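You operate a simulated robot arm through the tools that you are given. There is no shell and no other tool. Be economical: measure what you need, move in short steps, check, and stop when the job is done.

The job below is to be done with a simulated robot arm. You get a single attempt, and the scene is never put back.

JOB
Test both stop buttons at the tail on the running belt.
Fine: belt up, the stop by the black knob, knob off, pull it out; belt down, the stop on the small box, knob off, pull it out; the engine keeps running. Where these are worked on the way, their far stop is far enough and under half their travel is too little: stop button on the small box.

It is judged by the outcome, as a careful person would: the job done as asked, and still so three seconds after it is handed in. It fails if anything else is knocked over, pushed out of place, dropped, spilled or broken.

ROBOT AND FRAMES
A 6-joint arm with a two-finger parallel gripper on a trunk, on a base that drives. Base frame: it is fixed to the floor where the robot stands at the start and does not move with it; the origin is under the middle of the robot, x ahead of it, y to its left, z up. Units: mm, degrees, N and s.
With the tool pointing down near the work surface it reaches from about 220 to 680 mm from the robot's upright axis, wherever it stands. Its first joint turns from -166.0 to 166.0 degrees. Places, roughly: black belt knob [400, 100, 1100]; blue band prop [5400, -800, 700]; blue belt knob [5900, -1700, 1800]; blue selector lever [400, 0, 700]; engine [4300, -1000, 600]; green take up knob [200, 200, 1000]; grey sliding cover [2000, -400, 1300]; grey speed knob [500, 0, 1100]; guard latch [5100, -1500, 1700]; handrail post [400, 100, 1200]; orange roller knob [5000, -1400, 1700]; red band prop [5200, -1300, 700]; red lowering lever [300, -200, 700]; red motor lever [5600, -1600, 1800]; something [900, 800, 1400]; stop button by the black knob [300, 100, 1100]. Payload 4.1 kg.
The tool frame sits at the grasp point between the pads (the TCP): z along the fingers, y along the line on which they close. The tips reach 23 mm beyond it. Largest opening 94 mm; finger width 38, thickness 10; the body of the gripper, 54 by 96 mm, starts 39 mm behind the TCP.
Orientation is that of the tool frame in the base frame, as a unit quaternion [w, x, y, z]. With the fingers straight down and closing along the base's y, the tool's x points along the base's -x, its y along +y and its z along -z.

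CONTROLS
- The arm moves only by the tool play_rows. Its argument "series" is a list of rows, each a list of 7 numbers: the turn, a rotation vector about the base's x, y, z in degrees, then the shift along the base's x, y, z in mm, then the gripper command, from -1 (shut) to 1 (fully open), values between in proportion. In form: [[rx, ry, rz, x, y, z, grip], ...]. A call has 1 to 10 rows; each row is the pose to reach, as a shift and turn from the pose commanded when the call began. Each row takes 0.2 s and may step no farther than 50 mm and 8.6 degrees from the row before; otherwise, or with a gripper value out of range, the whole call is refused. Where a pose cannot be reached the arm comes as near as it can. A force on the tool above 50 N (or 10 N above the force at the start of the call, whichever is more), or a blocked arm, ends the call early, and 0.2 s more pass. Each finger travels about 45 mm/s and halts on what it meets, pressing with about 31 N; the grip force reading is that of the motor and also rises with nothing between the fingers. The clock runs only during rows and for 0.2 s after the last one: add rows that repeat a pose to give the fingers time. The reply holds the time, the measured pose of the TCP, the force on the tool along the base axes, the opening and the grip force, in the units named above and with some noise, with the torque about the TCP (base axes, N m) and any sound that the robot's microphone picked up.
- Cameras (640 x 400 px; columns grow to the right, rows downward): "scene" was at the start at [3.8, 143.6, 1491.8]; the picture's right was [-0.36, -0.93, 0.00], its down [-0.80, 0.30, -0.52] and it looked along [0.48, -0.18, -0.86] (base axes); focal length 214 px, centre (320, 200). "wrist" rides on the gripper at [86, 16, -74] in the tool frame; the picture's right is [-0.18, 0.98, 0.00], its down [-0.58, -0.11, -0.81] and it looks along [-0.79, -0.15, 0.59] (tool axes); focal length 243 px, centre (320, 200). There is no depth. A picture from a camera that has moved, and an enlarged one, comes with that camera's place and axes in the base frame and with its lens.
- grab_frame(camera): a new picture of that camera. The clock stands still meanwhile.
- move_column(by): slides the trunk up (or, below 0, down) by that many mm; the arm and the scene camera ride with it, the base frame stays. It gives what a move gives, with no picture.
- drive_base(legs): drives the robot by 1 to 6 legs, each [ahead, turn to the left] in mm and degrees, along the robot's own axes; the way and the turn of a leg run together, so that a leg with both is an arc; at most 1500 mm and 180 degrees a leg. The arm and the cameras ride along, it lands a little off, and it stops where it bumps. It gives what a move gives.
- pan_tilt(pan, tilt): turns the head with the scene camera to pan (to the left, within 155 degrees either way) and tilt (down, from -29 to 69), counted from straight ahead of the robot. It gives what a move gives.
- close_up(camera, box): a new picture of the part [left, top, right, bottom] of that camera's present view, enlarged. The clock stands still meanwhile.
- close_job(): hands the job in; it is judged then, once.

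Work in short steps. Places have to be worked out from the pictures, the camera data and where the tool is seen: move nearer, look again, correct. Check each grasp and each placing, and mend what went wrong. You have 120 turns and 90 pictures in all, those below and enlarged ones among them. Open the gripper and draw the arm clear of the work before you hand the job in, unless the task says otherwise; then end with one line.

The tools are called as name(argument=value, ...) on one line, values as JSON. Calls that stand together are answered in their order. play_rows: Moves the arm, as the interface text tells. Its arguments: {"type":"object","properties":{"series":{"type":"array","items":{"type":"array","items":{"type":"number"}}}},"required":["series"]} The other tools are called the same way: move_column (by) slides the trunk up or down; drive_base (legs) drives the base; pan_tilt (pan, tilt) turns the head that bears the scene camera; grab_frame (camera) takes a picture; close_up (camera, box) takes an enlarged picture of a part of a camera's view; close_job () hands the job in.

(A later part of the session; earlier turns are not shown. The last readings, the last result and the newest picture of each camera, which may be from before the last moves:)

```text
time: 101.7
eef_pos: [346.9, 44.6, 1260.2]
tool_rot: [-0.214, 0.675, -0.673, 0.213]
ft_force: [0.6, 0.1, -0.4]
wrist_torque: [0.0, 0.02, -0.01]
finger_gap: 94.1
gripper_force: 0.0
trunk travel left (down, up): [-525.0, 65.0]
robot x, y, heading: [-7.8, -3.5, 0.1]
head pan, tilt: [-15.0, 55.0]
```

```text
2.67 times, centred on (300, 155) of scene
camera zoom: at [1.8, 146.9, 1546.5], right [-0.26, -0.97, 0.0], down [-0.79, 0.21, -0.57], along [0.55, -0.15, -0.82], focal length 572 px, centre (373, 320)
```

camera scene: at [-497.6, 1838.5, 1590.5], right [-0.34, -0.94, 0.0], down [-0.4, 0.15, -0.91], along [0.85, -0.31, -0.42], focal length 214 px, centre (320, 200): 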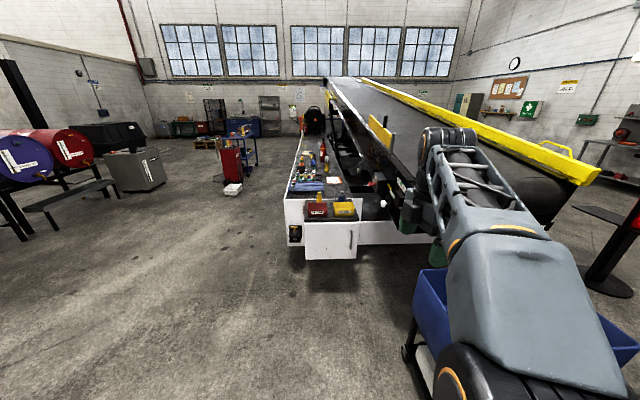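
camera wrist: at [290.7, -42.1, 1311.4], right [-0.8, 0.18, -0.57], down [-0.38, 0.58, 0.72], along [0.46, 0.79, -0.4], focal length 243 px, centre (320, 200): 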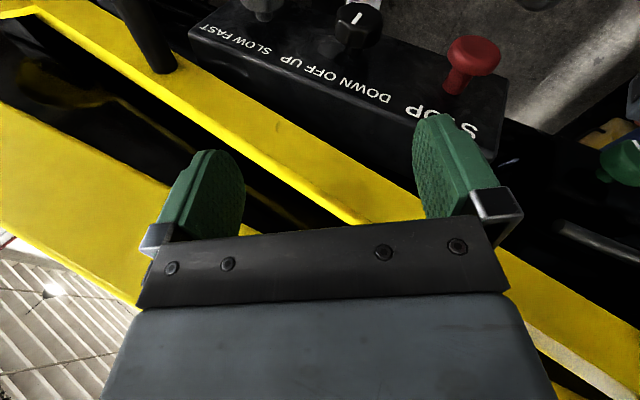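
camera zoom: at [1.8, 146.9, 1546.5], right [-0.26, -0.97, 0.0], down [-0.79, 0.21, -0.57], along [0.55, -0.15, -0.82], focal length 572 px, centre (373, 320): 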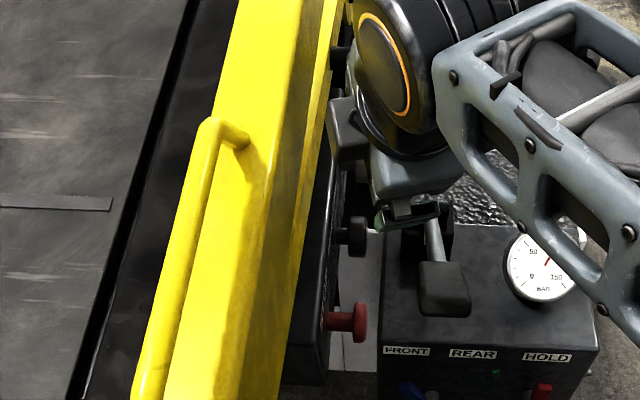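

Third view agrees: knob ≈ (427, 50, 1080), STOP ≈ (328, 73, 1063). Approach the knob along the tool's axis.

play_rows(series=[[0, 0, 0, 10, 3, -40, 1], [0, 0, 0, 20, 7, -80, 1], [0, 0, 0, 28, 7, -106, 1], [0, 0, 0, 45, 7, -130, 1]])

grab_frame(camera="wrist")

```text
time: 102.7
eef_pos: [390.8, 48.9, 1129.1]
tool_rot: [-0.212, 0.675, -0.674, 0.213]
ft_force: [1.8, -3.8, -0.5]
wrist_torque: [0.05, 0.07, -0.23]
finger_gap: 94.1
gripper_force: 0.1
trunk travel left (down, up): [-525.0, 65.0]
robot x, y, heading: [-6.7, -2.6, 0.0]
head pan, tilt: [-15.0, 55.0]
```

```text
54 pictures are left
camera wrist: at [335.5, -36.6, 1180.9], right [-0.81, 0.18, -0.56], down [-0.37, 0.58, 0.72], along [0.46, 0.79, -0.4], focal length 243 px, centre (320, 200)
```

wrist: 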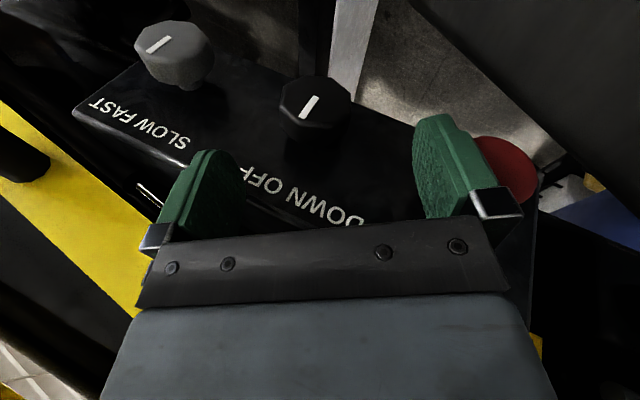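

A slight side force (−3.8 N in y) suggests the wrist just brushes the rail. I'll shift 9 mm away from it and finish the approach.

play_rows(series=[[0, 0, 0, 0, -9, 0, 1], [0, 0, 0, 0, -9, 0, 1]])

play_rows(series=[[0, 0, 0, 12, 0, -16, 1], [0, 0, 0, 25, 0, -35, 1], [0, 0, 0, 36, 0, -49, 1], [0, 0, 0, 36, 0, -49, 1]])

grab_frame(camera="wrist")

```text
time: 103.3
eef_pos: [391.3, 42.1, 1128.8]
tool_rot: [-0.212, 0.675, -0.674, 0.213]
ft_force: [0.0, 0.4, 0.2]
wrist_torque: [0.04, -0.02, 0.01]
finger_gap: 94.0
gripper_force: 0.1
trunk travel left (down, up): [-525.0, 65.0]
robot x, y, heading: [-8.7, -1.4, 0.3]
head pan, tilt: [-15.0, 55.0]
```

```text
time: 104.1
eef_pos: [416.9, 35.4, 1096.3]
tool_rot: [0.218, -0.669, 0.676, -0.218]
ft_force: [-30.0, -24.6, 24.3]
wrist_torque: [2.41, -1.04, 1.75]
finger_gap: 94.3
gripper_force: 0.1
trunk travel left (down, up): [-525.0, 65.0]
robot x, y, heading: [-8.8, -0.7, -0.2]
head pan, tilt: [-15.0, 55.0]
stopped in row 3: the force on the tool passed its limit at 82 N (the readings are from after the stop); the commanded pose is now the measured one
```

```text
53 pictures are left
camera wrist: at [359.8, -50.4, 1146.1], right [-0.79, 0.19, -0.58], down [-0.38, 0.58, 0.72], along [0.47, 0.79, -0.39], focal length 243 px, centre (320, 200)
```

wrist: 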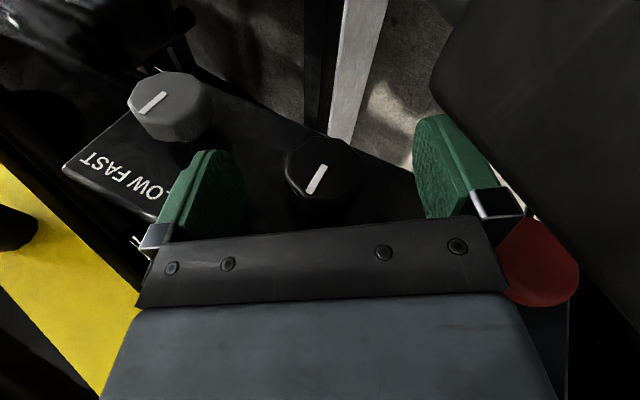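

The readings show the panel isn't parallel to x: STOP→knob→rail all run at about −14° yaw (belt direction), so the gripper body struck the panel/rail. I'll back out and yaw the tool −14°.

play_rows(series=[[0, 0, 0, -6, -6, 20, 1], [0, 0, 0, -18, -8, 40, 1], [0, 0, -7, -28, -8, 60, 1], [0, 0, -14, -28, -8, 60, 1]])

grab_frame(camera="wrist")

```text
time: 105.1
eef_pos: [395.5, 32.4, 1153.0]
tool_rot: [0.188, -0.584, 0.752, -0.241]
ft_force: [-0.5, -0.5, -0.6]
wrist_torque: [-0.01, -0.02, 0.0]
finger_gap: 94.2
gripper_force: 0.1
trunk travel left (down, up): [-525.0, 65.0]
robot x, y, heading: [-9.7, -2.5, 0.1]
head pan, tilt: [-15.0, 55.0]
```

```text
52 pictures are left
camera wrist: at [319.0, -36.9, 1203.9], right [-0.73, 0.38, -0.57], down [-0.23, 0.66, 0.72], along [0.65, 0.65, -0.4], focal length 243 px, centre (320, 200)
```

wrist: 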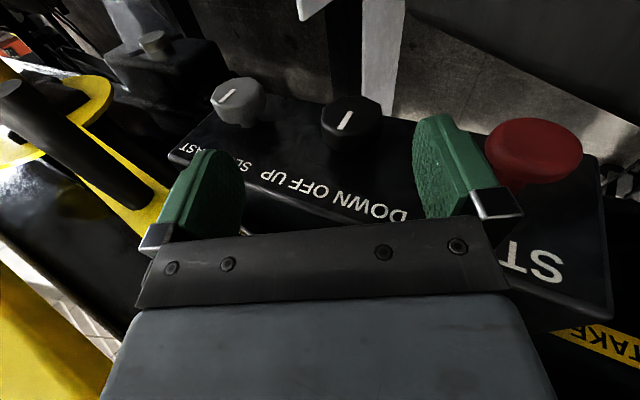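

Aligned now. Knob ≈ (426, 45, 1082). Approach along the tool axis.

play_rows(series=[[0, 0, 0, -3, 10, -10, 1], [0, 0, 0, -4, 17, -21, 1], [0, 0, 0, 10, 14, -41, 1], [0, 0, 0, 22, 11, -58, 1], [0, 0, 0, 30, 9, -70, 1]])

grab_frame(camera="wrist")

```text
time: 106.1
eef_pos: [414.8, 46.6, 1111.3]
tool_rot: [0.205, -0.582, 0.748, -0.245]
ft_force: [-12.5, 0.6, 31.6]
wrist_torque: [1.31, 0.64, 0.6]
finger_gap: 93.8
gripper_force: 0.1
trunk travel left (down, up): [-525.0, 65.0]
robot x, y, heading: [-7.2, -4.2, 0.1]
head pan, tilt: [-15.0, 55.0]
stopped in row 4: the force on the tool passed its limit at 74 N (the readings are from after the stop); the commanded pose is now the measured one
```

```text
51 pictures are left
camera wrist: at [337.0, -22.8, 1159.0], right [-0.71, 0.38, -0.59], down [-0.25, 0.65, 0.72], along [0.65, 0.66, -0.36], focal length 243 px, centre (320, 200)
```

wrist: 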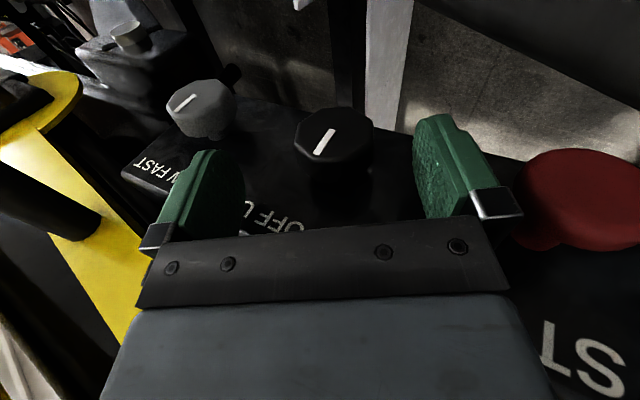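

Contact at about 35 mm inward of the TCP: the gripper body lands on the panel's upper edge. I'll move outward ~18 mm so the body passes in front and pads still cover the knob's outer half.

play_rows(series=[[0, 0, 0, -10, -2, 14, 1], [0, 0, 0, -16, -14, 12, 1], [0, 0, 0, -13, -15, 1, 1], [0, 0, 0, -3, -17, -13, 1], [0, 0, 0, 7, -19, -27, 1], [0, 0, 0, 7, -19, -27, 1]])

grab_frame(camera="wrist")

```text
time: 107.5
eef_pos: [425.0, 28.2, 1079.6]
tool_rot: [0.199, -0.583, 0.75, -0.243]
ft_force: [-0.1, -0.1, 0.3]
wrist_torque: [-0.01, 0.0, 0.01]
finger_gap: 93.8
gripper_force: 0.0
trunk travel left (down, up): [-525.0, 65.0]
robot x, y, heading: [-6.6, -1.7, 0.2]
head pan, tilt: [-15.0, 55.0]
```

```text
50 pictures are left
camera wrist: at [347.3, -42.4, 1127.5], right [-0.72, 0.38, -0.58], down [-0.24, 0.65, 0.72], along [0.65, 0.66, -0.37], focal length 243 px, centre (320, 200)
```

wrist: 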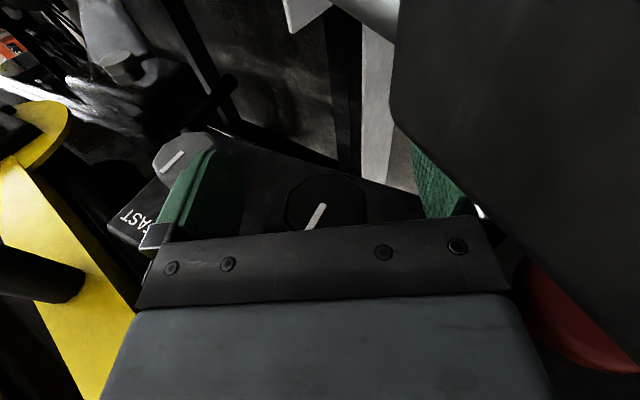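

No contact; the knob sits between the pads. Close on it.

play_rows(series=[[0, 0, 0, 0, 0, 0, -1], [0, 0, 0, 0, 0, 0, -1], [0, 0, 0, 0, 0, 0, -1], [0, 0, 0, 0, 0, 0, -1], [0, 0, 0, 0, 0, 0, -1]])

grab_frame(camera="wrist")

```text
time: 108.7
eef_pos: [424.4, 27.3, 1079.9]
tool_rot: [0.199, -0.583, 0.75, -0.243]
ft_force: [2.6, -2.9, 4.4]
wrist_torque: [0.01, 0.05, -0.05]
finger_gap: 41.2
gripper_force: 44.5
trunk travel left (down, up): [-525.0, 65.0]
robot x, y, heading: [-8.7, -0.5, 0.1]
head pan, tilt: [-15.0, 55.0]
```

```text
49 pictures are left
camera wrist: at [347.7, -42.5, 1127.9], right [-0.72, 0.38, -0.58], down [-0.24, 0.65, 0.72], along [0.65, 0.66, -0.37], focal length 243 px, centre (320, 200)
```

wrist: 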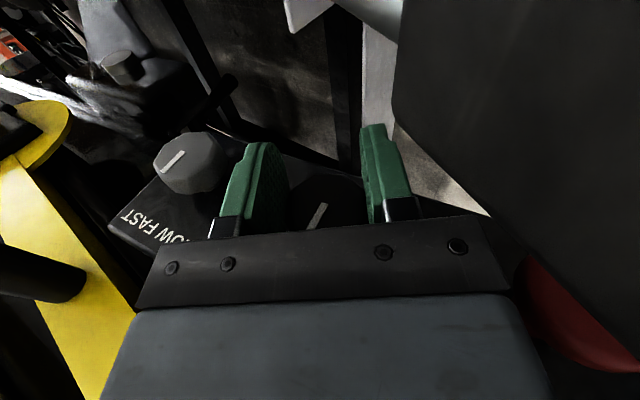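

Knob gripped (41 mm). Turn +35° about the knob axis, towards UP.

play_rows(series=[[1.7, 6.8, 0, 0, 0, 0, -1], [3.4, 13.6, 0, 0, 0, 0, -1], [5.1, 20.4, 0, 0, 0, 0, -1], [6.8, 27.2, 0, 0, 0, 0, -1], [8.5, 34, 0, 0, 0, 0, -1]])

grab_frame(camera="wrist")

```text
time: 109.9
eef_pos: [421.9, 27.3, 1079.5]
tool_rot: [0.011, -0.612, 0.79, -0.005]
ft_force: [-6.7, -9.3, -3.4]
wrist_torque: [1.54, -0.76, 0.18]
finger_gap: 40.8
gripper_force: 45.5
trunk travel left (down, up): [-525.0, 65.0]
robot x, y, heading: [-6.5, -0.7, -0.1]
head pan, tilt: [-15.0, 55.0]
```

```text
48 pictures are left
camera wrist: at [382.9, -53.3, 1151.9], right [-0.91, 0.42, -0.02], down [0.23, 0.53, 0.82], along [0.36, 0.73, -0.58], focal length 243 px, centre (320, 200)
```

wrist: 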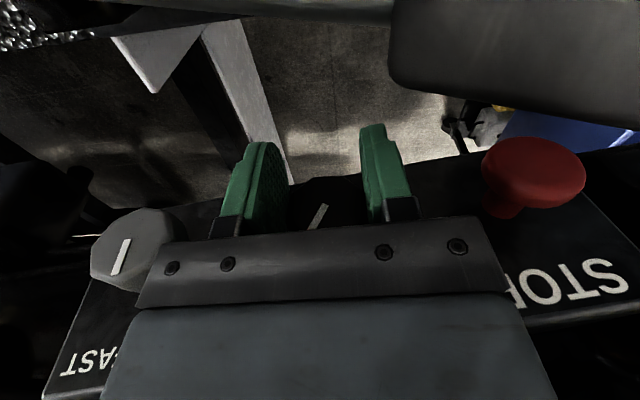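

The mark moved with the pads: about 35° turned. Go on a bit further to feel for the detent.

play_rows(series=[[1.2, 4.8, 0, 0, 0, 0, -1], [2.4, 9.7, 0, 0, 0, 0, -1], [3.6, 14.5, 0, 0, 0, 0, -1]])

grab_frame(camera="wrist")

```text
time: 110.7
eef_pos: [421.4, 25.8, 1080.7]
tool_rot: [-0.068, -0.608, 0.786, 0.095]
ft_force: [-15.4, -13.2, -4.0]
wrist_torque: [0.41, -1.54, 0.08]
finger_gap: 41.1
gripper_force: 44.8
trunk travel left (down, up): [-525.0, 65.0]
robot x, y, heading: [-8.8, -0.8, -0.1]
head pan, tilt: [-15.0, 55.0]
```

```text
47 pictures are left
camera wrist: at [400.9, -58.8, 1155.4], right [-0.88, 0.42, 0.23], down [0.43, 0.48, 0.76], along [0.21, 0.77, -0.6], focal length 243 px, centre (320, 200)
```

wrist: 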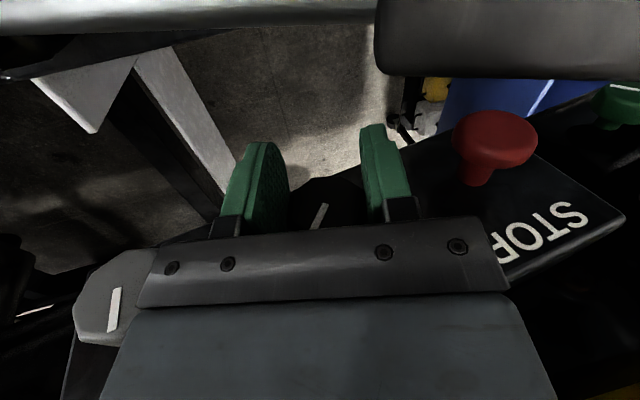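

About 50° turned and torque is rising (−1.5 Nm about y), perhaps at the end. I'll check whether the belt moves.

grab_frame(camera="scene")

play_rows(series=[[0, 0, 0, 0, 0, 0, -1], [0, 0, 0, 0, 0, 0, -1]])

grab_frame(camera="scene")

```text
46 pictures are left
camera scene: at [-0.9, 144.6, 1546.7], right [-0.26, -0.97, 0.0], down [-0.79, 0.21, -0.57], along [0.56, -0.15, -0.82], focal length 214 px, centre (320, 200)
```

scene: 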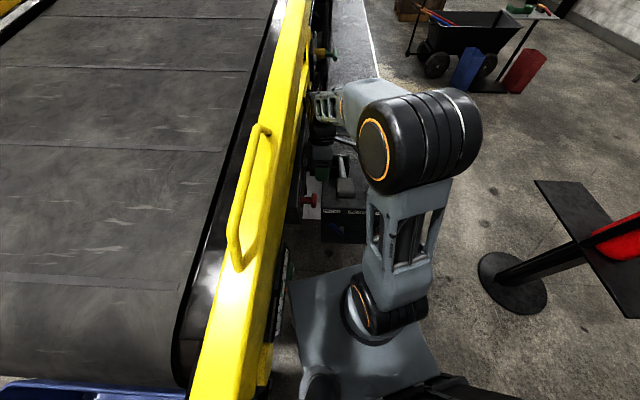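

```text
time: 111.3
eef_pos: [420.8, 25.7, 1080.7]
tool_rot: [-0.068, -0.607, 0.786, 0.096]
ft_force: [-14.6, -15.2, -1.0]
wrist_torque: [-0.17, 0.01, 0.15]
finger_gap: 40.8
gripper_force: 45.1
trunk travel left (down, up): [-525.0, 65.0]
robot x, y, heading: [-10.0, -0.1, -0.1]
head pan, tilt: [-15.0, 55.0]
```

```text
45 pictures are left
camera scene: at [-0.8, 144.3, 1546.8], right [-0.26, -0.97, 0.0], down [-0.79, 0.21, -0.57], along [0.56, -0.15, -0.82], focal length 214 px, centre (320, 200)
```

scene: 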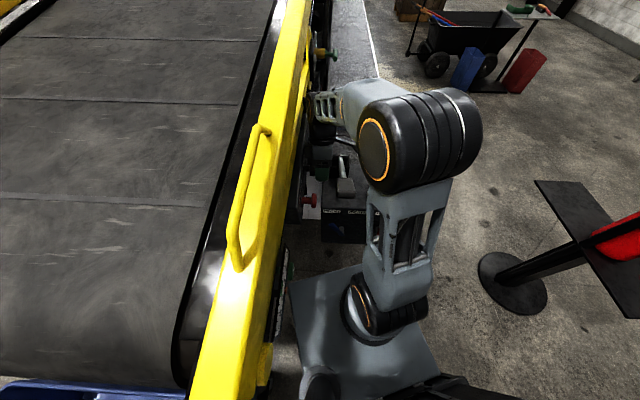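

The belt is running up and the torque has fallen to zero: the knob clicked into UP. Release it and withdraw upward.

play_rows(series=[[0, 0, 0, 0, 0, 0, 0.6], [0, 0, 0, 0, 0, 0, 0.6], [0, 0, 0, 0, 0, 0, 0.6], [0, 0, 0, 8, -4, 32, 0.6], [0, 0, 0, 16, -8, 65, 0.6], [0, 0, 0, 22, -8, 95, 0.6]])

play_rows(series=[[1.2, 4.8, 0, -25, 6, 0, -1], [2.4, 9.7, 0, -55, 10, -5, -1], [2.4, 9.7, 0, -85, 14, -10, -1], [2.4, 9.7, 0, -86, 14, -10, -1], [2.4, 9.7, 0, -86, 14, -10, -1], [2.4, 9.7, 0, -86, 14, -10, -1]])

grab_frame(camera="wrist")

close_up(camera="scene", box=[240, 130, 400, 230])

```text
time: 112.7
eef_pos: [446.5, 17.4, 1173.9]
tool_rot: [-0.068, -0.607, 0.786, 0.096]
ft_force: [0.0, 0.0, 0.4]
wrist_torque: [0.01, -0.01, -0.02]
finger_gap: 75.4
gripper_force: 0.0
trunk travel left (down, up): [-525.0, 65.0]
robot x, y, heading: [-8.1, -5.3, -0.1]
head pan, tilt: [-15.0, 55.0]
```

```text
time: 114.1
eef_pos: [359.9, 33.3, 1165.2]
tool_rot: [-0.122, -0.599, 0.775, 0.163]
ft_force: [0.0, -0.2, -0.6]
wrist_torque: [0.03, 0.01, 0.01]
finger_gap: 0.1
gripper_force: 30.7
trunk travel left (down, up): [-525.0, 65.0]
robot x, y, heading: [-6.1, 4.0, 0.1]
head pan, tilt: [-15.0, 55.0]
```

```text
44 pictures are left
camera wrist: at [351.2, -54.6, 1238.1], right [-0.83, 0.4, 0.39], down [0.55, 0.45, 0.7], along [0.11, 0.8, -0.6], focal length 243 px, centre (320, 200)
```

wrist: 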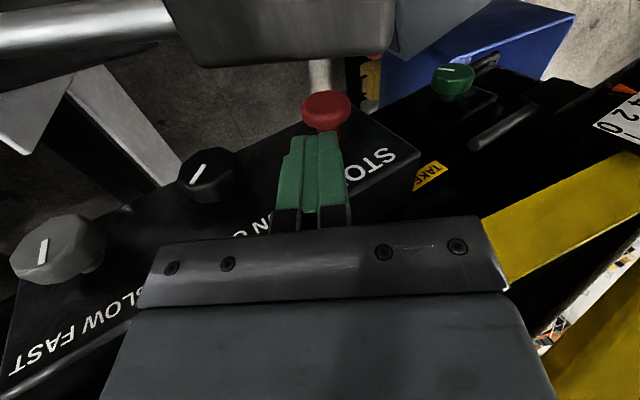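

```text
4.00 times, centred on (320, 180) of scene
camera zoom: at [1.3, 146.7, 1546.5], right [-0.26, -0.97, 0.0], down [-0.79, 0.21, -0.57], along [0.55, -0.15, -0.82], focal length 858 px, centre (320, 280)
```

zoom: 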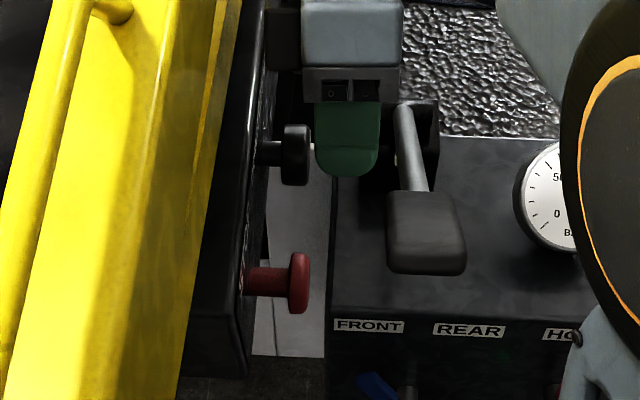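

Fingers shut, STOP ahead. Descend in the gap between handle and STOP head.

play_rows(series=[[0, 0, 0, -15, 3, -30, -1], [0, 0, 0, -28, 6, -58, -1], [0, 0, 0, -39, 9, -84, -1]])

close_up(camera="scene", box=[240, 130, 400, 230])

```text
time: 114.9
eef_pos: [319.4, 42.2, 1081.0]
tool_rot: [-0.12, -0.599, 0.775, 0.162]
ft_force: [-0.6, 0.9, 2.4]
wrist_torque: [-0.11, 0.07, -0.02]
finger_gap: 0.0
gripper_force: 30.9
trunk travel left (down, up): [-525.0, 65.0]
robot x, y, heading: [-9.0, -2.5, 0.1]
head pan, tilt: [-15.0, 55.0]
```

```text
4.00 times, centred on (320, 180) of scene
camera zoom: at [1.1, 146.7, 1546.6], right [-0.26, -0.97, 0.0], down [-0.79, 0.21, -0.57], along [0.55, -0.15, -0.82], focal length 858 px, centre (320, 280)
```

zoom: 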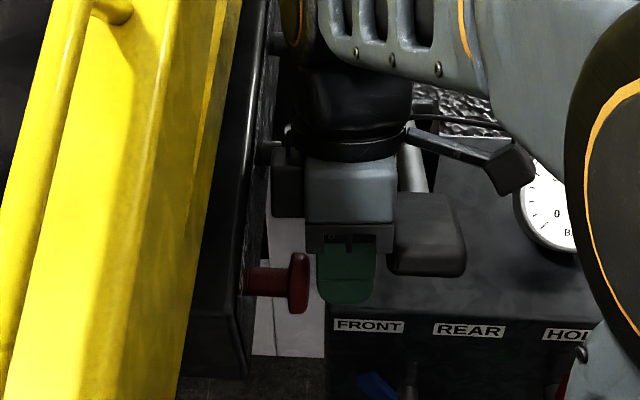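

Fingers are about 6 mm before the STOP head. Push along the button axis.

play_rows(series=[[0, 0, 0, 1.5, 6, 0, -1], [0, 0, 0, 2.9, 11.6, 0, -1], [0, 0, 0, 4.1, 16.5, 0, -1], [0, 0, 0, 5.3, 21.3, 0, -1]])

close_up(camera="scene", box=[240, 130, 400, 230])

```text
time: 115.9
eef_pos: [323.5, 56.8, 1080.6]
tool_rot: [-0.121, -0.598, 0.775, 0.163]
ft_force: [-10.1, -47.4, -3.3]
wrist_torque: [2.61, -0.43, -2.18]
finger_gap: 0.0
gripper_force: 31.5
trunk travel left (down, up): [-525.0, 65.0]
robot x, y, heading: [-11.8, -0.6, 0.1]
head pan, tilt: [-15.0, 55.0]
```

```text
4.00 times, centred on (320, 180) of scene
camera zoom: at [0.5, 138.7, 1547.2], right [-0.26, -0.96, -0.01], down [-0.79, 0.22, -0.57], along [0.55, -0.15, -0.82], focal length 858 px, centre (320, 280)
```

zoom: 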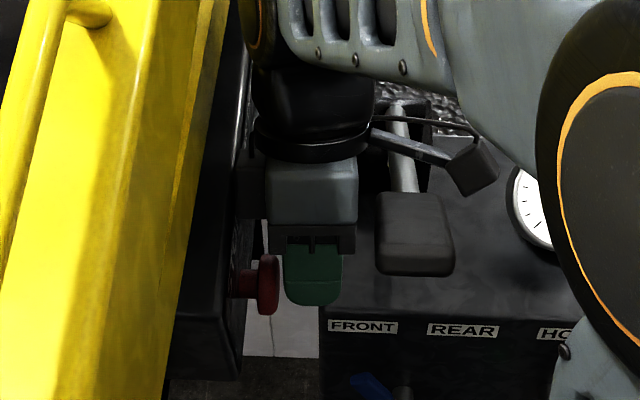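

Force 47 N and the head has gone in. Back off and check whether it stayed and the belt stopped.

play_rows(series=[[0, 0, 0, -3, -12, 0, -1], [0, 0, 0, -4, -17, 0, -1], [0, 0, 0, -4, -17, 0, -1]])

grab_frame(camera="scene")

play_rows(series=[[0, 0, 0, 0, 0, 0, -1]])

grab_frame(camera="scene")

```text
time: 116.7
eef_pos: [322.3, 47.7, 1081.1]
tool_rot: [-0.121, -0.598, 0.776, 0.163]
ft_force: [0.6, -0.3, -0.1]
wrist_torque: [0.05, 0.0, 0.0]
finger_gap: 0.3
gripper_force: 30.7
trunk travel left (down, up): [-525.0, 65.0]
robot x, y, heading: [-7.0, -2.9, -0.0]
head pan, tilt: [-15.0, 55.0]
```

```text
40 pictures are left
camera scene: at [1.3, 146.3, 1546.5], right [-0.26, -0.97, 0.0], down [-0.79, 0.21, -0.57], along [0.55, -0.15, -0.82], focal length 214 px, centre (320, 200)
```

scene: 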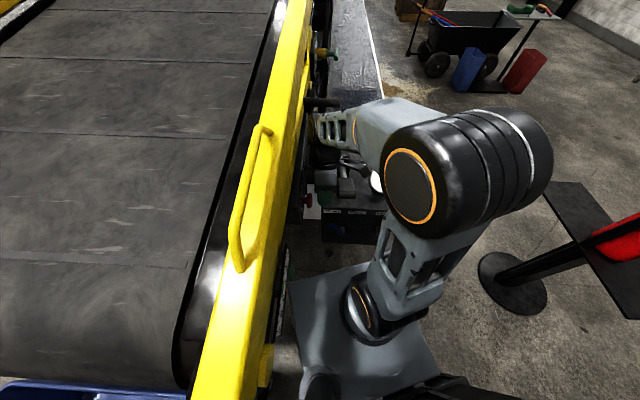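

```text
time: 117.1
eef_pos: [323.2, 46.5, 1078.9]
tool_rot: [-0.122, -0.599, 0.775, 0.163]
ft_force: [0.9, -0.8, -0.4]
wrist_torque: [-0.02, -0.02, -0.03]
finger_gap: 0.0
gripper_force: 30.7
trunk travel left (down, up): [-525.0, 65.0]
robot x, y, heading: [-11.7, -1.6, -0.1]
head pan, tilt: [-15.0, 55.0]
```

```text
39 pictures are left
camera scene: at [1.4, 146.5, 1546.5], right [-0.26, -0.97, 0.0], down [-0.79, 0.21, -0.57], along [0.55, -0.15, -0.82], focal length 214 px, centre (320, 200)
```

scene: 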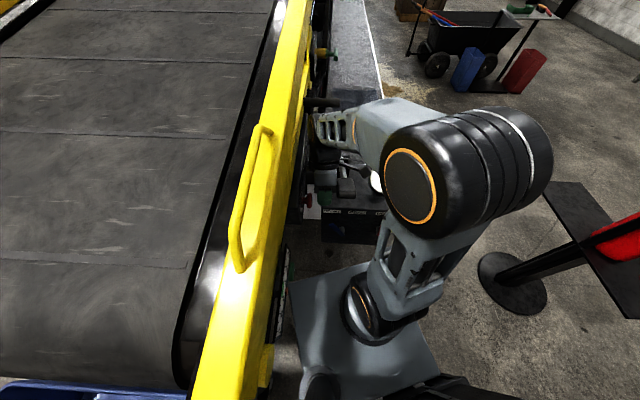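

Belt stopped and the button stayed in. Now the knob to OFF: retract, reopen, and regrip at the earlier pose.

play_rows(series=[[0, 0, 0, 12, -5, 30, -1], [0, 0, 0, 24, -9, 58, -1], [0, 0, 0, 37, -13, 85, -1], [0, 0, 0, 60, -18, 88, 0.6], [-1.2, -4.8, 0, 92, -23, 91, 0.6], [-2.4, -9.7, 0, 124, -30, 94, 0.6], [-2.4, -9.7, 0, 124, -30, 94, 0.6], [-2.4, -9.7, 0, 124, -30, 94, 0.6]])

play_rows(series=[[0, 0, 0, -8, 3, -30, 0.6], [0, 0, 0, -16, 6, -60, 0.6], [0, 0, 0, -25, 9, -93, 0.6], [0, 0, 0, -25, 9, -93, 0.6]])

grab_frame(camera="wrist")

```text
time: 118.9
eef_pos: [445.9, 16.3, 1174.4]
tool_rot: [-0.068, -0.608, 0.785, 0.095]
ft_force: [-0.6, -0.4, 0.3]
wrist_torque: [-0.02, 0.0, -0.01]
finger_gap: 75.3
gripper_force: 0.0
trunk travel left (down, up): [-525.0, 65.0]
robot x, y, heading: [-8.7, -5.6, 0.1]
head pan, tilt: [-15.0, 55.0]
```

```text
time: 119.9
eef_pos: [421.3, 26.0, 1082.4]
tool_rot: [-0.067, -0.607, 0.786, 0.095]
ft_force: [0.1, -4.7, 3.3]
wrist_torque: [0.46, -0.16, -0.2]
finger_gap: 75.4
gripper_force: 0.2
trunk travel left (down, up): [-525.0, 65.0]
robot x, y, heading: [-8.7, -3.4, 0.1]
head pan, tilt: [-15.0, 55.0]
```

```text
38 pictures are left
camera wrist: at [400.5, -58.6, 1157.4], right [-0.88, 0.42, 0.23], down [0.43, 0.48, 0.76], along [0.21, 0.77, -0.6], focal length 243 px, centre (320, 200)
```

wrist: 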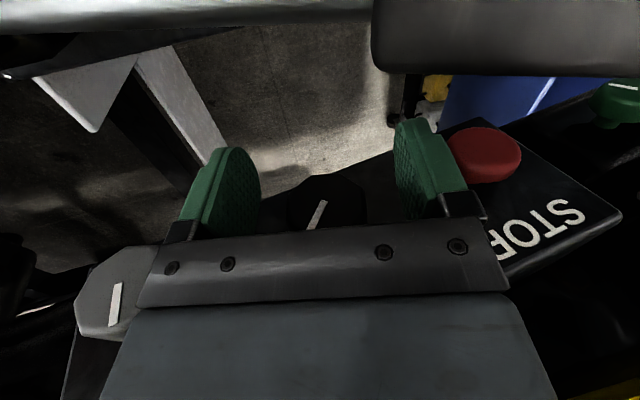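

The knob is between the pads. Shift 3 mm out, close and turn back about 48°.

play_rows(series=[[0, 0, 0, -0.7, -3, 0, -1], [0, 0, 0, -0.7, -3, 0, -1], [0, 0, 0, -0.7, -3, 0, -1], [0, 0, 0, -0.7, -3, 0, -1]])

play_rows(series=[[-1.7, -6.8, 0, 0, 0, 0, -1], [-3.4, -13.6, 0, 0, 0, 0, -1], [-5.1, -20.4, 0, 0, 0, 0, -1], [-6.8, -27.2, 0, 0, 0, 0, -1], [-8.5, -34, 0, 0, 0, 0, -1], [-10.2, -40.7, 0, 0, 0, 0, -1], [-11.6, -46.6, 0, 0, 0, 0, -1], [-11.6, -46.6, 0, 0, 0, 0, -1]])

grab_frame(camera="wrist")

```text
time: 120.9
eef_pos: [422.8, 23.3, 1080.2]
tool_rot: [-0.068, -0.607, 0.786, 0.096]
ft_force: [15.9, -2.7, -7.5]
wrist_torque: [-0.05, -0.41, -0.3]
finger_gap: 36.3
gripper_force: 44.8
trunk travel left (down, up): [-525.0, 65.0]
robot x, y, heading: [-4.0, -0.1, -0.2]
head pan, tilt: [-15.0, 55.0]
```

```text
time: 122.7
eef_pos: [423.3, 22.0, 1083.2]
tool_rot: [0.192, -0.586, 0.753, -0.232]
ft_force: [20.4, -7.2, 21.3]
wrist_torque: [-0.12, 0.15, -0.09]
finger_gap: 36.3
gripper_force: 45.1
trunk travel left (down, up): [-525.0, 65.0]
robot x, y, heading: [-4.8, -0.1, -0.0]
head pan, tilt: [-15.0, 55.0]
```

```text
37 pictures are left
camera wrist: at [347.0, -48.4, 1133.1], right [-0.73, 0.38, -0.56], down [-0.22, 0.64, 0.73], along [0.64, 0.66, -0.39], focal length 243 px, centre (320, 200)
```

wrist: 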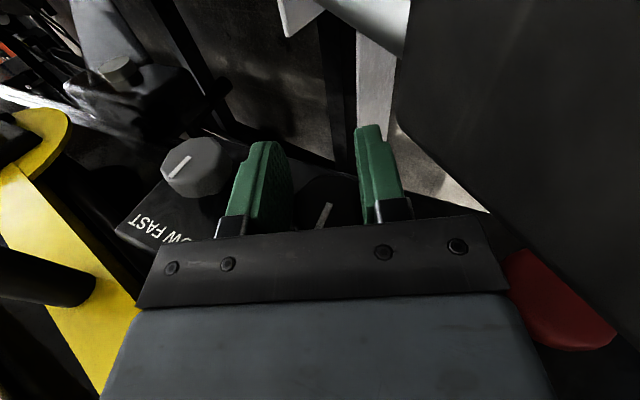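

Torque is near zero. Release, back off a little and read the mark.

play_rows(series=[[0, 0, 0, 0, 0, 0, 0.8], [0, 0, 0, 0, 0, 0, 0.8], [0, 0, 0, 0, 0, 0, 0.8], [0, 0, 0, -12, 0, 25, 0.8], [0, 0, 0, -25, 0, 55, 0.8], [0, 0, 0, -30, 0, 85, 0.8]])

close_up(camera="wrist", box=[160, 20, 480, 220])

```text
time: 124.1
eef_pos: [389.5, 24.8, 1166.9]
tool_rot: [0.188, -0.586, 0.754, -0.231]
ft_force: [0.5, -0.6, 0.9]
wrist_torque: [-0.04, 0.01, 0.02]
finger_gap: 84.5
gripper_force: 0.0
trunk travel left (down, up): [-525.0, 65.0]
robot x, y, heading: [-9.2, -2.1, -0.1]
head pan, tilt: [-15.0, 55.0]
```

```text
2.00 times, centred on (320, 120) of wrist
camera zoom: at [313.9, -46.7, 1217.8], right [-0.74, 0.38, -0.56], down [-0.22, 0.64, 0.73], along [0.64, 0.66, -0.39], focal length 485 px, centre (320, 360)
```

zoom: 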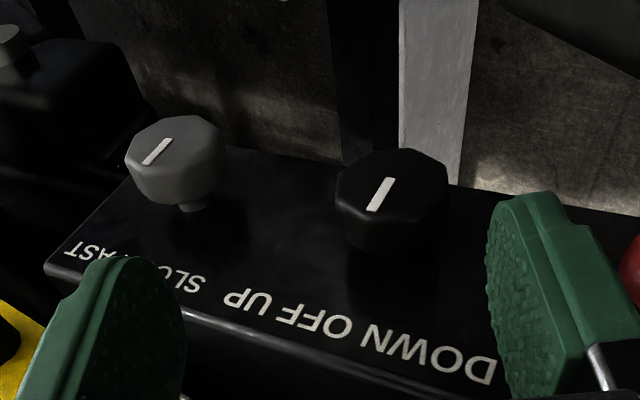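

The mark is back at OFF. Next, pull STOP out: tilt the tool forward and hover over the STOP head with the fingers open.

play_rows(series=[[2, 8, 0, -4, 4, 5, 0.6], [4, 16, 0, -8, 8, 10, 0.6], [6, 24, 0, -12, 12, 10, 0.6], [8, 32, 0, -16, 16, 10, 0.6], [10, 40, 0, -20, 20, 5, 0.6], [12, 48, 0, -22, 25, 0, 0.6], [14, 56, 0, -22, 25, 0, 0.6]])

play_rows(series=[[0, 0, 0, -16, 5, -35, 0.6], [0, 0, 0, -28, 12, -60, 0.6], [0, 0, 0, -34, 18, -75, 0.6], [0, 0, 0, -34, 18, -75, 0.6]])

close_up(camera="wrist", box=[160, 20, 480, 220])

close_up(camera="scene", box=[240, 130, 400, 230])

```text
time: 125.7
eef_pos: [368.6, 47.6, 1166.3]
tool_rot: [-0.121, -0.598, 0.775, 0.162]
ft_force: [0.0, -0.8, -0.4]
wrist_torque: [0.01, 0.0, 0.0]
finger_gap: 75.2
gripper_force: 0.1
trunk travel left (down, up): [-525.0, 65.0]
robot x, y, heading: [-10.0, -1.7, -0.0]
head pan, tilt: [-15.0, 55.0]
```

```text
time: 126.5
eef_pos: [339.1, 64.3, 1101.5]
tool_rot: [-0.106, -0.6, 0.777, 0.156]
ft_force: [-4.2, -5.2, 18.0]
wrist_torque: [0.66, -0.85, -0.13]
finger_gap: 75.3
gripper_force: 0.1
trunk travel left (down, up): [-525.0, 65.0]
robot x, y, heading: [-13.7, 1.9, 0.1]
head pan, tilt: [-15.0, 55.0]
stopped in row 4: the force on the tool passed its limit at 69 N (the readings are from after the stop); the commanded pose is now the measured one
```

```text
2.00 times, centred on (320, 120) of wrist
camera zoom: at [327.8, -23.1, 1174.1], right [-0.84, 0.41, 0.37], down [0.53, 0.44, 0.72], along [0.13, 0.8, -0.59], focal length 485 px, centre (320, 360)
```

zoom: 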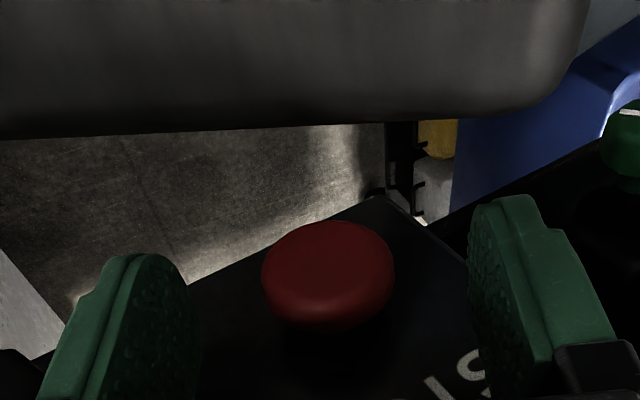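

```text
4.00 times, centred on (320, 180) of scene
camera zoom: at [0.0, 145.6, 1546.8], right [-0.26, -0.97, 0.0], down [-0.79, 0.21, -0.57], along [0.55, -0.15, -0.82], focal length 858 px, centre (320, 280)
```

zoom: 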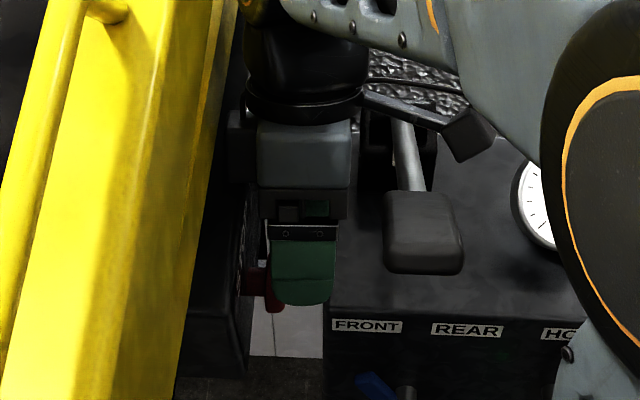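

The gripper body rests on the panel's top edge (z≈1118). I'll go back up, hold the tool almost vertical and grip the head with the tips only, keeping the body above that edge.

play_rows(series=[[0, 0, 0, 8, -3, 20, 0.6], [-1.63, -6.55, 0, 4, -4, 40, 0.6], [-3.27, -13.1, 0, -2, -3, 40, 0.6], [-4.9, -19.6, 0, -8, 0, 40, 0.6], [-6.5, -26.2, 0, -13, 3, 36, 0.6], [-6.5, -26.2, 0, -12, 6, 15, 0.6]])

play_rows(series=[[0, 0, 0, 0, 0, -12, 0.6], [0, 0, 0, 0, 0, -24, 0.6], [0, 0, 0, 1, 1, -36, 0.6]])

close_up(camera="wrist", box=[160, 20, 480, 220])

```text
time: 127.9
eef_pos: [328.2, 73.9, 1113.3]
tool_rot: [0.037, -0.612, 0.789, -0.028]
ft_force: [0.4, -0.1, -0.7]
wrist_torque: [-0.01, 0.02, 0.01]
finger_gap: 75.0
gripper_force: 0.0
trunk travel left (down, up): [-525.0, 65.0]
robot x, y, heading: [-9.4, -4.2, 0.0]
head pan, tilt: [-15.0, 55.0]
```

```text
time: 128.8
eef_pos: [329.4, 73.0, 1085.8]
tool_rot: [0.047, -0.612, 0.789, -0.032]
ft_force: [-12.1, -2.4, 23.7]
wrist_torque: [0.82, -1.03, 0.31]
finger_gap: 75.0
gripper_force: 0.1
trunk travel left (down, up): [-525.0, 65.0]
robot x, y, heading: [-12.2, -2.9, 0.1]
head pan, tilt: [-15.0, 55.0]
stopped in row 3: the force on the tool passed its limit at 52 N (the readings are from after the stop); the commanded pose is now the measured one
```

```text
2.00 times, centred on (320, 120) of wrist
camera zoom: at [283.9, -6.3, 1153.9], right [-0.9, 0.42, -0.1], down [0.16, 0.53, 0.83], along [0.41, 0.74, -0.54], focal length 485 px, centre (320, 360)
```

zoom: 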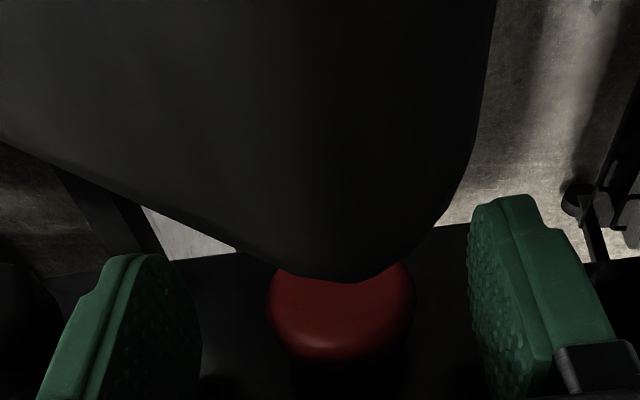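

The list's far knobs show the belt yaw is nearer −18°. I'll lift, yaw −4° more and go 5–6 mm outward so the body passes in front of the panel edge.

play_rows(series=[[0, 0, 0, 0, 0, 20, 0.6], [0, 0, -4, -3, -6, 20, 0.6], [0, 0, -4, -3, -6, 6, 0.6], [0, 0, -4, -3, -6, -5, 0.6], [0, 0, -4, -3, -6, -11, 0.6], [0, 0, -4, -3, -6, -11, 0.6]])

close_up(camera="scene", box=[240, 130, 400, 230])

```text
time: 129.9
eef_pos: [330.8, 68.2, 1085.3]
tool_rot: [0.057, -0.583, 0.809, -0.035]
ft_force: [-9.2, -4.8, 20.1]
wrist_torque: [0.85, -0.94, 0.28]
finger_gap: 75.2
gripper_force: 0.0
trunk travel left (down, up): [-525.0, 65.0]
robot x, y, heading: [-6.6, -1.0, -0.0]
head pan, tilt: [-15.0, 55.0]
stopped in row 5: the force on the tool passed its limit at 60 N (the readings are from after the stop); the commanded pose is now the measured one
```

```text
4.00 times, centred on (320, 180) of scene
camera zoom: at [-1.6, 145.5, 1546.7], right [-0.26, -0.97, 0.0], down [-0.79, 0.21, -0.58], along [0.56, -0.15, -0.82], focal length 858 px, centre (320, 280)
```

zoom: 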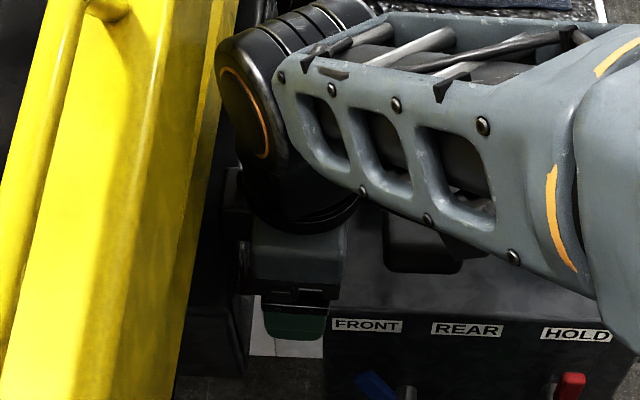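

A dark box on the gripper's inner side (≈45 mm) is what strikes. Better: take the STOP head horizontally from −x, closing vertically; the panel ends just short of there. Lift clear, then back the base 300 mm.

play_rows(series=[[0, 0, 0, 0, -5, 30, 0.6], [0, 0, 0, 0, -10, 65, 0.6], [0, 0, 0, -5, -20, 105, 0.6]])

drive_base(legs=[[-320, 0]])

play_rows(series=[[0, -8.4, 0, 8, -3, -10, 0.6], [0, -16.8, 0, 16, -6, -20, 0.6], [0, -25.2, 0, 24, -9, -30, 0.6], [0, -33.6, 0, 32, -12, -40, 0.6], [0, -42, 0, 40, -15, -50, 0.6], [0, -50.4, 0, 48, -15, -60, 0.6], [0, -58.8, 0, 56, -15, -70, 0.6], [0, -67.2, 0, 64, -15, -80, 0.6], [0, -75.6, 0, 72, -15, -90, 0.6], [0, -84, 0, 80, -15, -100, 0.6]])

```text
time: 130.7
eef_pos: [328.9, 50.3, 1187.8]
tool_rot: [0.052, -0.583, 0.81, -0.034]
ft_force: [0.5, -0.4, -0.7]
wrist_torque: [0.01, -0.01, -0.02]
finger_gap: 75.2
gripper_force: 0.2
trunk travel left (down, up): [-525.0, 65.0]
robot x, y, heading: [-9.0, 0.1, 0.1]
head pan, tilt: [-15.0, 55.0]
```

```text
time: 132.8
eef_pos: [9.0, 51.3, 1188.8]
tool_rot: [0.054, -0.582, 0.81, -0.035]
ft_force: [-0.5, 0.0, -0.5]
wrist_torque: [0.0, 0.0, -0.02]
finger_gap: 75.2
gripper_force: 0.1
trunk travel left (down, up): [-525.0, 65.0]
robot x, y, heading: [-325.8, -4.0, -0.2]
head pan, tilt: [-15.0, 55.0]
```

```text
time: 135.0
eef_pos: [158.5, 65.8, 1085.4]
tool_rot: [0.581, -0.408, 0.568, -0.416]
ft_force: [0.4, 0.4, -0.2]
wrist_torque: [0.0, 0.01, 0.01]
finger_gap: 75.3
gripper_force: 0.0
out of reach, approached as far as the arm can: row 5, 6, 7, 8, 9, 10
trunk travel left (down, up): [-525.0, 65.0]
robot x, y, heading: [-326.4, -3.2, -0.1]
head pan, tilt: [-15.0, 55.0]
```

The tool is now horizontal (pointing +x) but rolled ~19° and near its reach limit inward. Roll it level and extend forward, then look.

play_rows(series=[[-6.3, 0, 0, 15, 0, 0, 0.6], [-12.6, 0, 0, 35, 0, 0, 0.6], [-18.7, 0, 0, 60, 0, 0, 0.6], [-18.7, 0, 0, 60, 0, 0, 0.6]])

grab_frame(camera="wrist")

close_up(camera="scene", box=[200, 0, 440, 150])

```text
time: 136.0
eef_pos: [213.9, 81.3, 1086.6]
tool_rot: [0.506, -0.496, 0.494, -0.504]
ft_force: [-0.9, 0.5, 0.1]
wrist_torque: [-0.02, 0.0, 0.02]
finger_gap: 75.0
gripper_force: 0.1
out of reach, approached as far as the arm can: row 1, 2, 3, 4
trunk travel left (down, up): [-525.0, 65.0]
robot x, y, heading: [-330.3, -3.6, -0.1]
head pan, tilt: [-15.0, 55.0]
```

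```text
31 pictures are left
camera wrist: at [139.6, -5.5, 1068.9], right [0.02, 0.18, -0.98], down [-0.81, 0.58, 0.09], along [0.59, 0.8, 0.16], focal length 243 px, centre (320, 200)
```

wrist: 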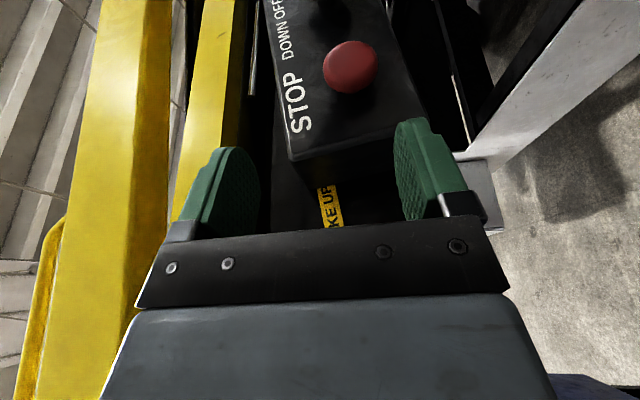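

```text
2.67 times, centred on (320, 75) of scene
camera zoom: at [-316.6, 147.1, 1546.4], right [-0.26, -0.97, 0.0], down [-0.79, 0.21, -0.57], along [0.55, -0.15, -0.82], focal length 572 px, centre (320, 533)
```

zoom: 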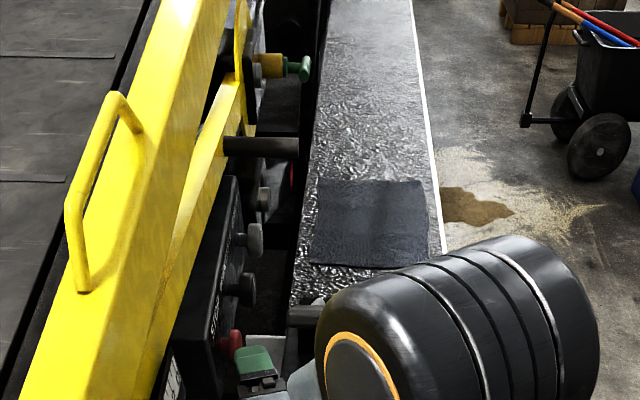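

Tool is level now and STOP lies ahead at about (331, 86, 1066) (pressed). Test a small forward step to see how commanded and measured poses compare.

play_rows(series=[[0, 0, 0, 15, -5, -10, 0.6], [0, 0, 0, 30, -10, -20, 0.6], [0, 0, 0, 30, -10, -20, 0.6]])

```text
time: 136.8
eef_pos: [240.6, 87.5, 1068.2]
tool_rot: [0.505, -0.496, 0.494, -0.504]
ft_force: [-0.1, -0.3, -0.5]
wrist_torque: [0.0, -0.04, 0.01]
finger_gap: 75.1
gripper_force: 0.0
out of reach, approached as far as the arm can: row 1, 2, 3
trunk travel left (down, up): [-525.0, 65.0]
robot x, y, heading: [-326.5, -2.8, -0.2]
head pan, tilt: [-15.0, 55.0]
```

Measured differs from commanded by a wrist-joint limit (arm azimuth vs tool yaw). Yawing the tool −8° should free it; test that alone.

play_rows(series=[[0, 0, -4, 20, 10, 0, 0.6], [0, 0, -8, 40, 20, 0, 0.6], [0, 0, -8, 60, 40, 0, 0.6], [0, 0, -8, 60, 40, 0, 0.6]])

```text
time: 137.5
eef_pos: [279.5, 100.7, 1063.4]
tool_rot: [-0.463, 0.46, -0.533, 0.539]
ft_force: [-9.0, -11.6, -0.5]
wrist_torque: [0.47, -0.36, -0.18]
finger_gap: 75.4
gripper_force: 0.2
trunk travel left (down, up): [-525.0, 65.0]
robot x, y, heading: [-330.6, -5.0, -0.4]
head pan, tilt: [-15.0, 55.0]
stopped in row 3: the force on the tool passed its limit at 97 N (the readings are from after the stop); the commanded pose is now the measured one
```

It bumped the panel edge lightly (finger side); commanded equals measured now. Back off and line up at y≈71.

play_rows(series=[[0, 0, 0, -10, -10, 0, 0.6], [0, 0, 0, -15, -30, 2, 0.6], [0, 0, 0, -15, -30, 2, 0.6]])

grab_frame(camera="wrist")

```text
time: 138.3
eef_pos: [264.2, 73.0, 1067.9]
tool_rot: [-0.465, 0.462, -0.53, 0.538]
ft_force: [0.5, -0.1, -0.1]
wrist_torque: [0.0, 0.01, -0.05]
finger_gap: 75.0
gripper_force: 0.1
trunk travel left (down, up): [-525.0, 65.0]
robot x, y, heading: [-326.8, -1.0, -0.1]
head pan, tilt: [-15.0, 55.0]
```

```text
29 pictures are left
camera wrist: at [178.7, -0.9, 1050.4], right [0.03, 0.18, -0.98], down [-0.72, 0.69, 0.1], along [0.7, 0.7, 0.15], focal length 243 px, centre (320, 200)
```

wrist: 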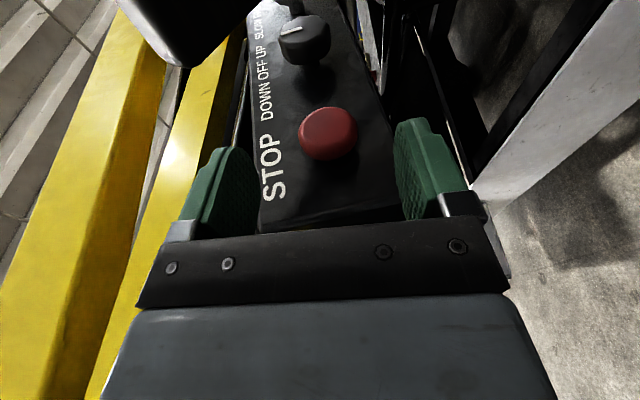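

Well aligned: STOP head at about (331, 86, 1066). Move forward over it.

play_rows(series=[[0, 0, 0, 22, -2, -1, 0.6], [0, 0, 0, 44, -2, -1, 0.6], [0, 0, 0, 65, -1, -1, 0.6], [0, 0, 0, 65, -1, -1, 0.6]])

grab_frame(camera="wrist")

```text
time: 139.2
eef_pos: [321.3, 73.0, 1065.8]
tool_rot: [-0.463, 0.465, -0.531, 0.536]
ft_force: [-36.4, -6.0, 10.3]
wrist_torque: [0.61, -0.18, 2.05]
finger_gap: 75.2
gripper_force: 0.1
trunk travel left (down, up): [-525.0, 65.0]
robot x, y, heading: [-328.6, -3.8, -0.4]
head pan, tilt: [-15.0, 55.0]
stopped in row 4: the force on the tool passed its limit at 58 N (the readings are from after the stop); the commanded pose is now the measured one
```

```text
28 pictures are left
camera wrist: at [236.2, -1.6, 1049.2], right [0.03, 0.17, -0.98], down [-0.72, 0.69, 0.1], along [0.69, 0.7, 0.15], focal length 243 px, centre (320, 200)
```

wrist: 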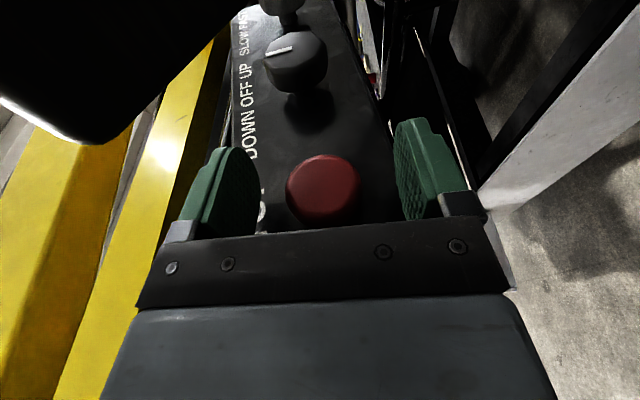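

The box touches the panel's end at x≈321; the tips are already 12 mm past the head's centre, enough. Ease back 4 mm and close.

play_rows(series=[[0, 0, 0, -4, 0, 0, 0.6], [0, 0, 0, -4, 0, 0, -1], [0, 0, 0, -4, 0, 0, -1], [0, 0, 0, -4, 0, 0, -1], [0, 0, 0, -4, 0, 0, -1]])

```text
time: 140.4
eef_pos: [321.8, 74.6, 1067.7]
tool_rot: [-0.465, 0.464, -0.529, 0.537]
ft_force: [-9.0, 2.2, 22.8]
wrist_torque: [0.22, -0.29, 0.55]
finger_gap: 41.3
gripper_force: 44.7
trunk travel left (down, up): [-525.0, 65.0]
robot x, y, heading: [-328.1, -3.0, -0.3]
head pan, tilt: [-15.0, 55.0]
```

Gripped (41.3 mm). Pull outward along the button's axis.

play_rows(series=[[0, 0, 0, -1.5, -4.8, -1, -1], [0, 0, 0, -3, -9.5, -2, -1], [0, 0, 0, -4.6, -14.3, -2, -1], [0, 0, 0, -6, -18, -2, -1]])

grab_frame(camera="wrist")

```text
time: 141.4
eef_pos: [319.3, 61.1, 1067.5]
tool_rot: [-0.466, 0.465, -0.526, 0.539]
ft_force: [7.4, 22.3, 34.2]
wrist_torque: [0.47, -0.29, -0.25]
finger_gap: 41.2
gripper_force: 45.0
trunk travel left (down, up): [-525.0, 65.0]
robot x, y, heading: [-326.3, -2.4, -0.2]
head pan, tilt: [-15.0, 55.0]
```

```text
27 pictures are left
camera wrist: at [232.6, -14.5, 1049.4], right [0.04, 0.17, -0.98], down [-0.72, 0.68, 0.09], along [0.69, 0.71, 0.15], focal length 243 px, centre (320, 200)
```

wrist: 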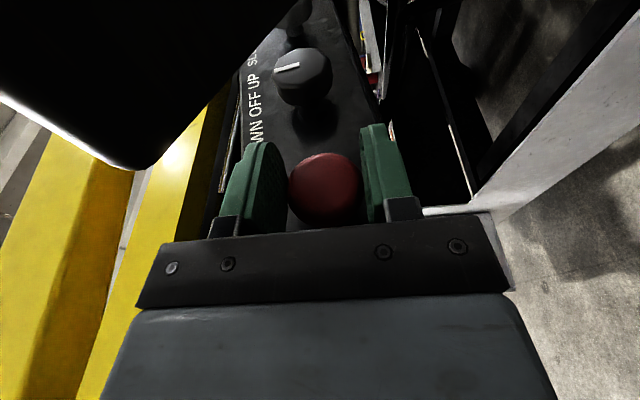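

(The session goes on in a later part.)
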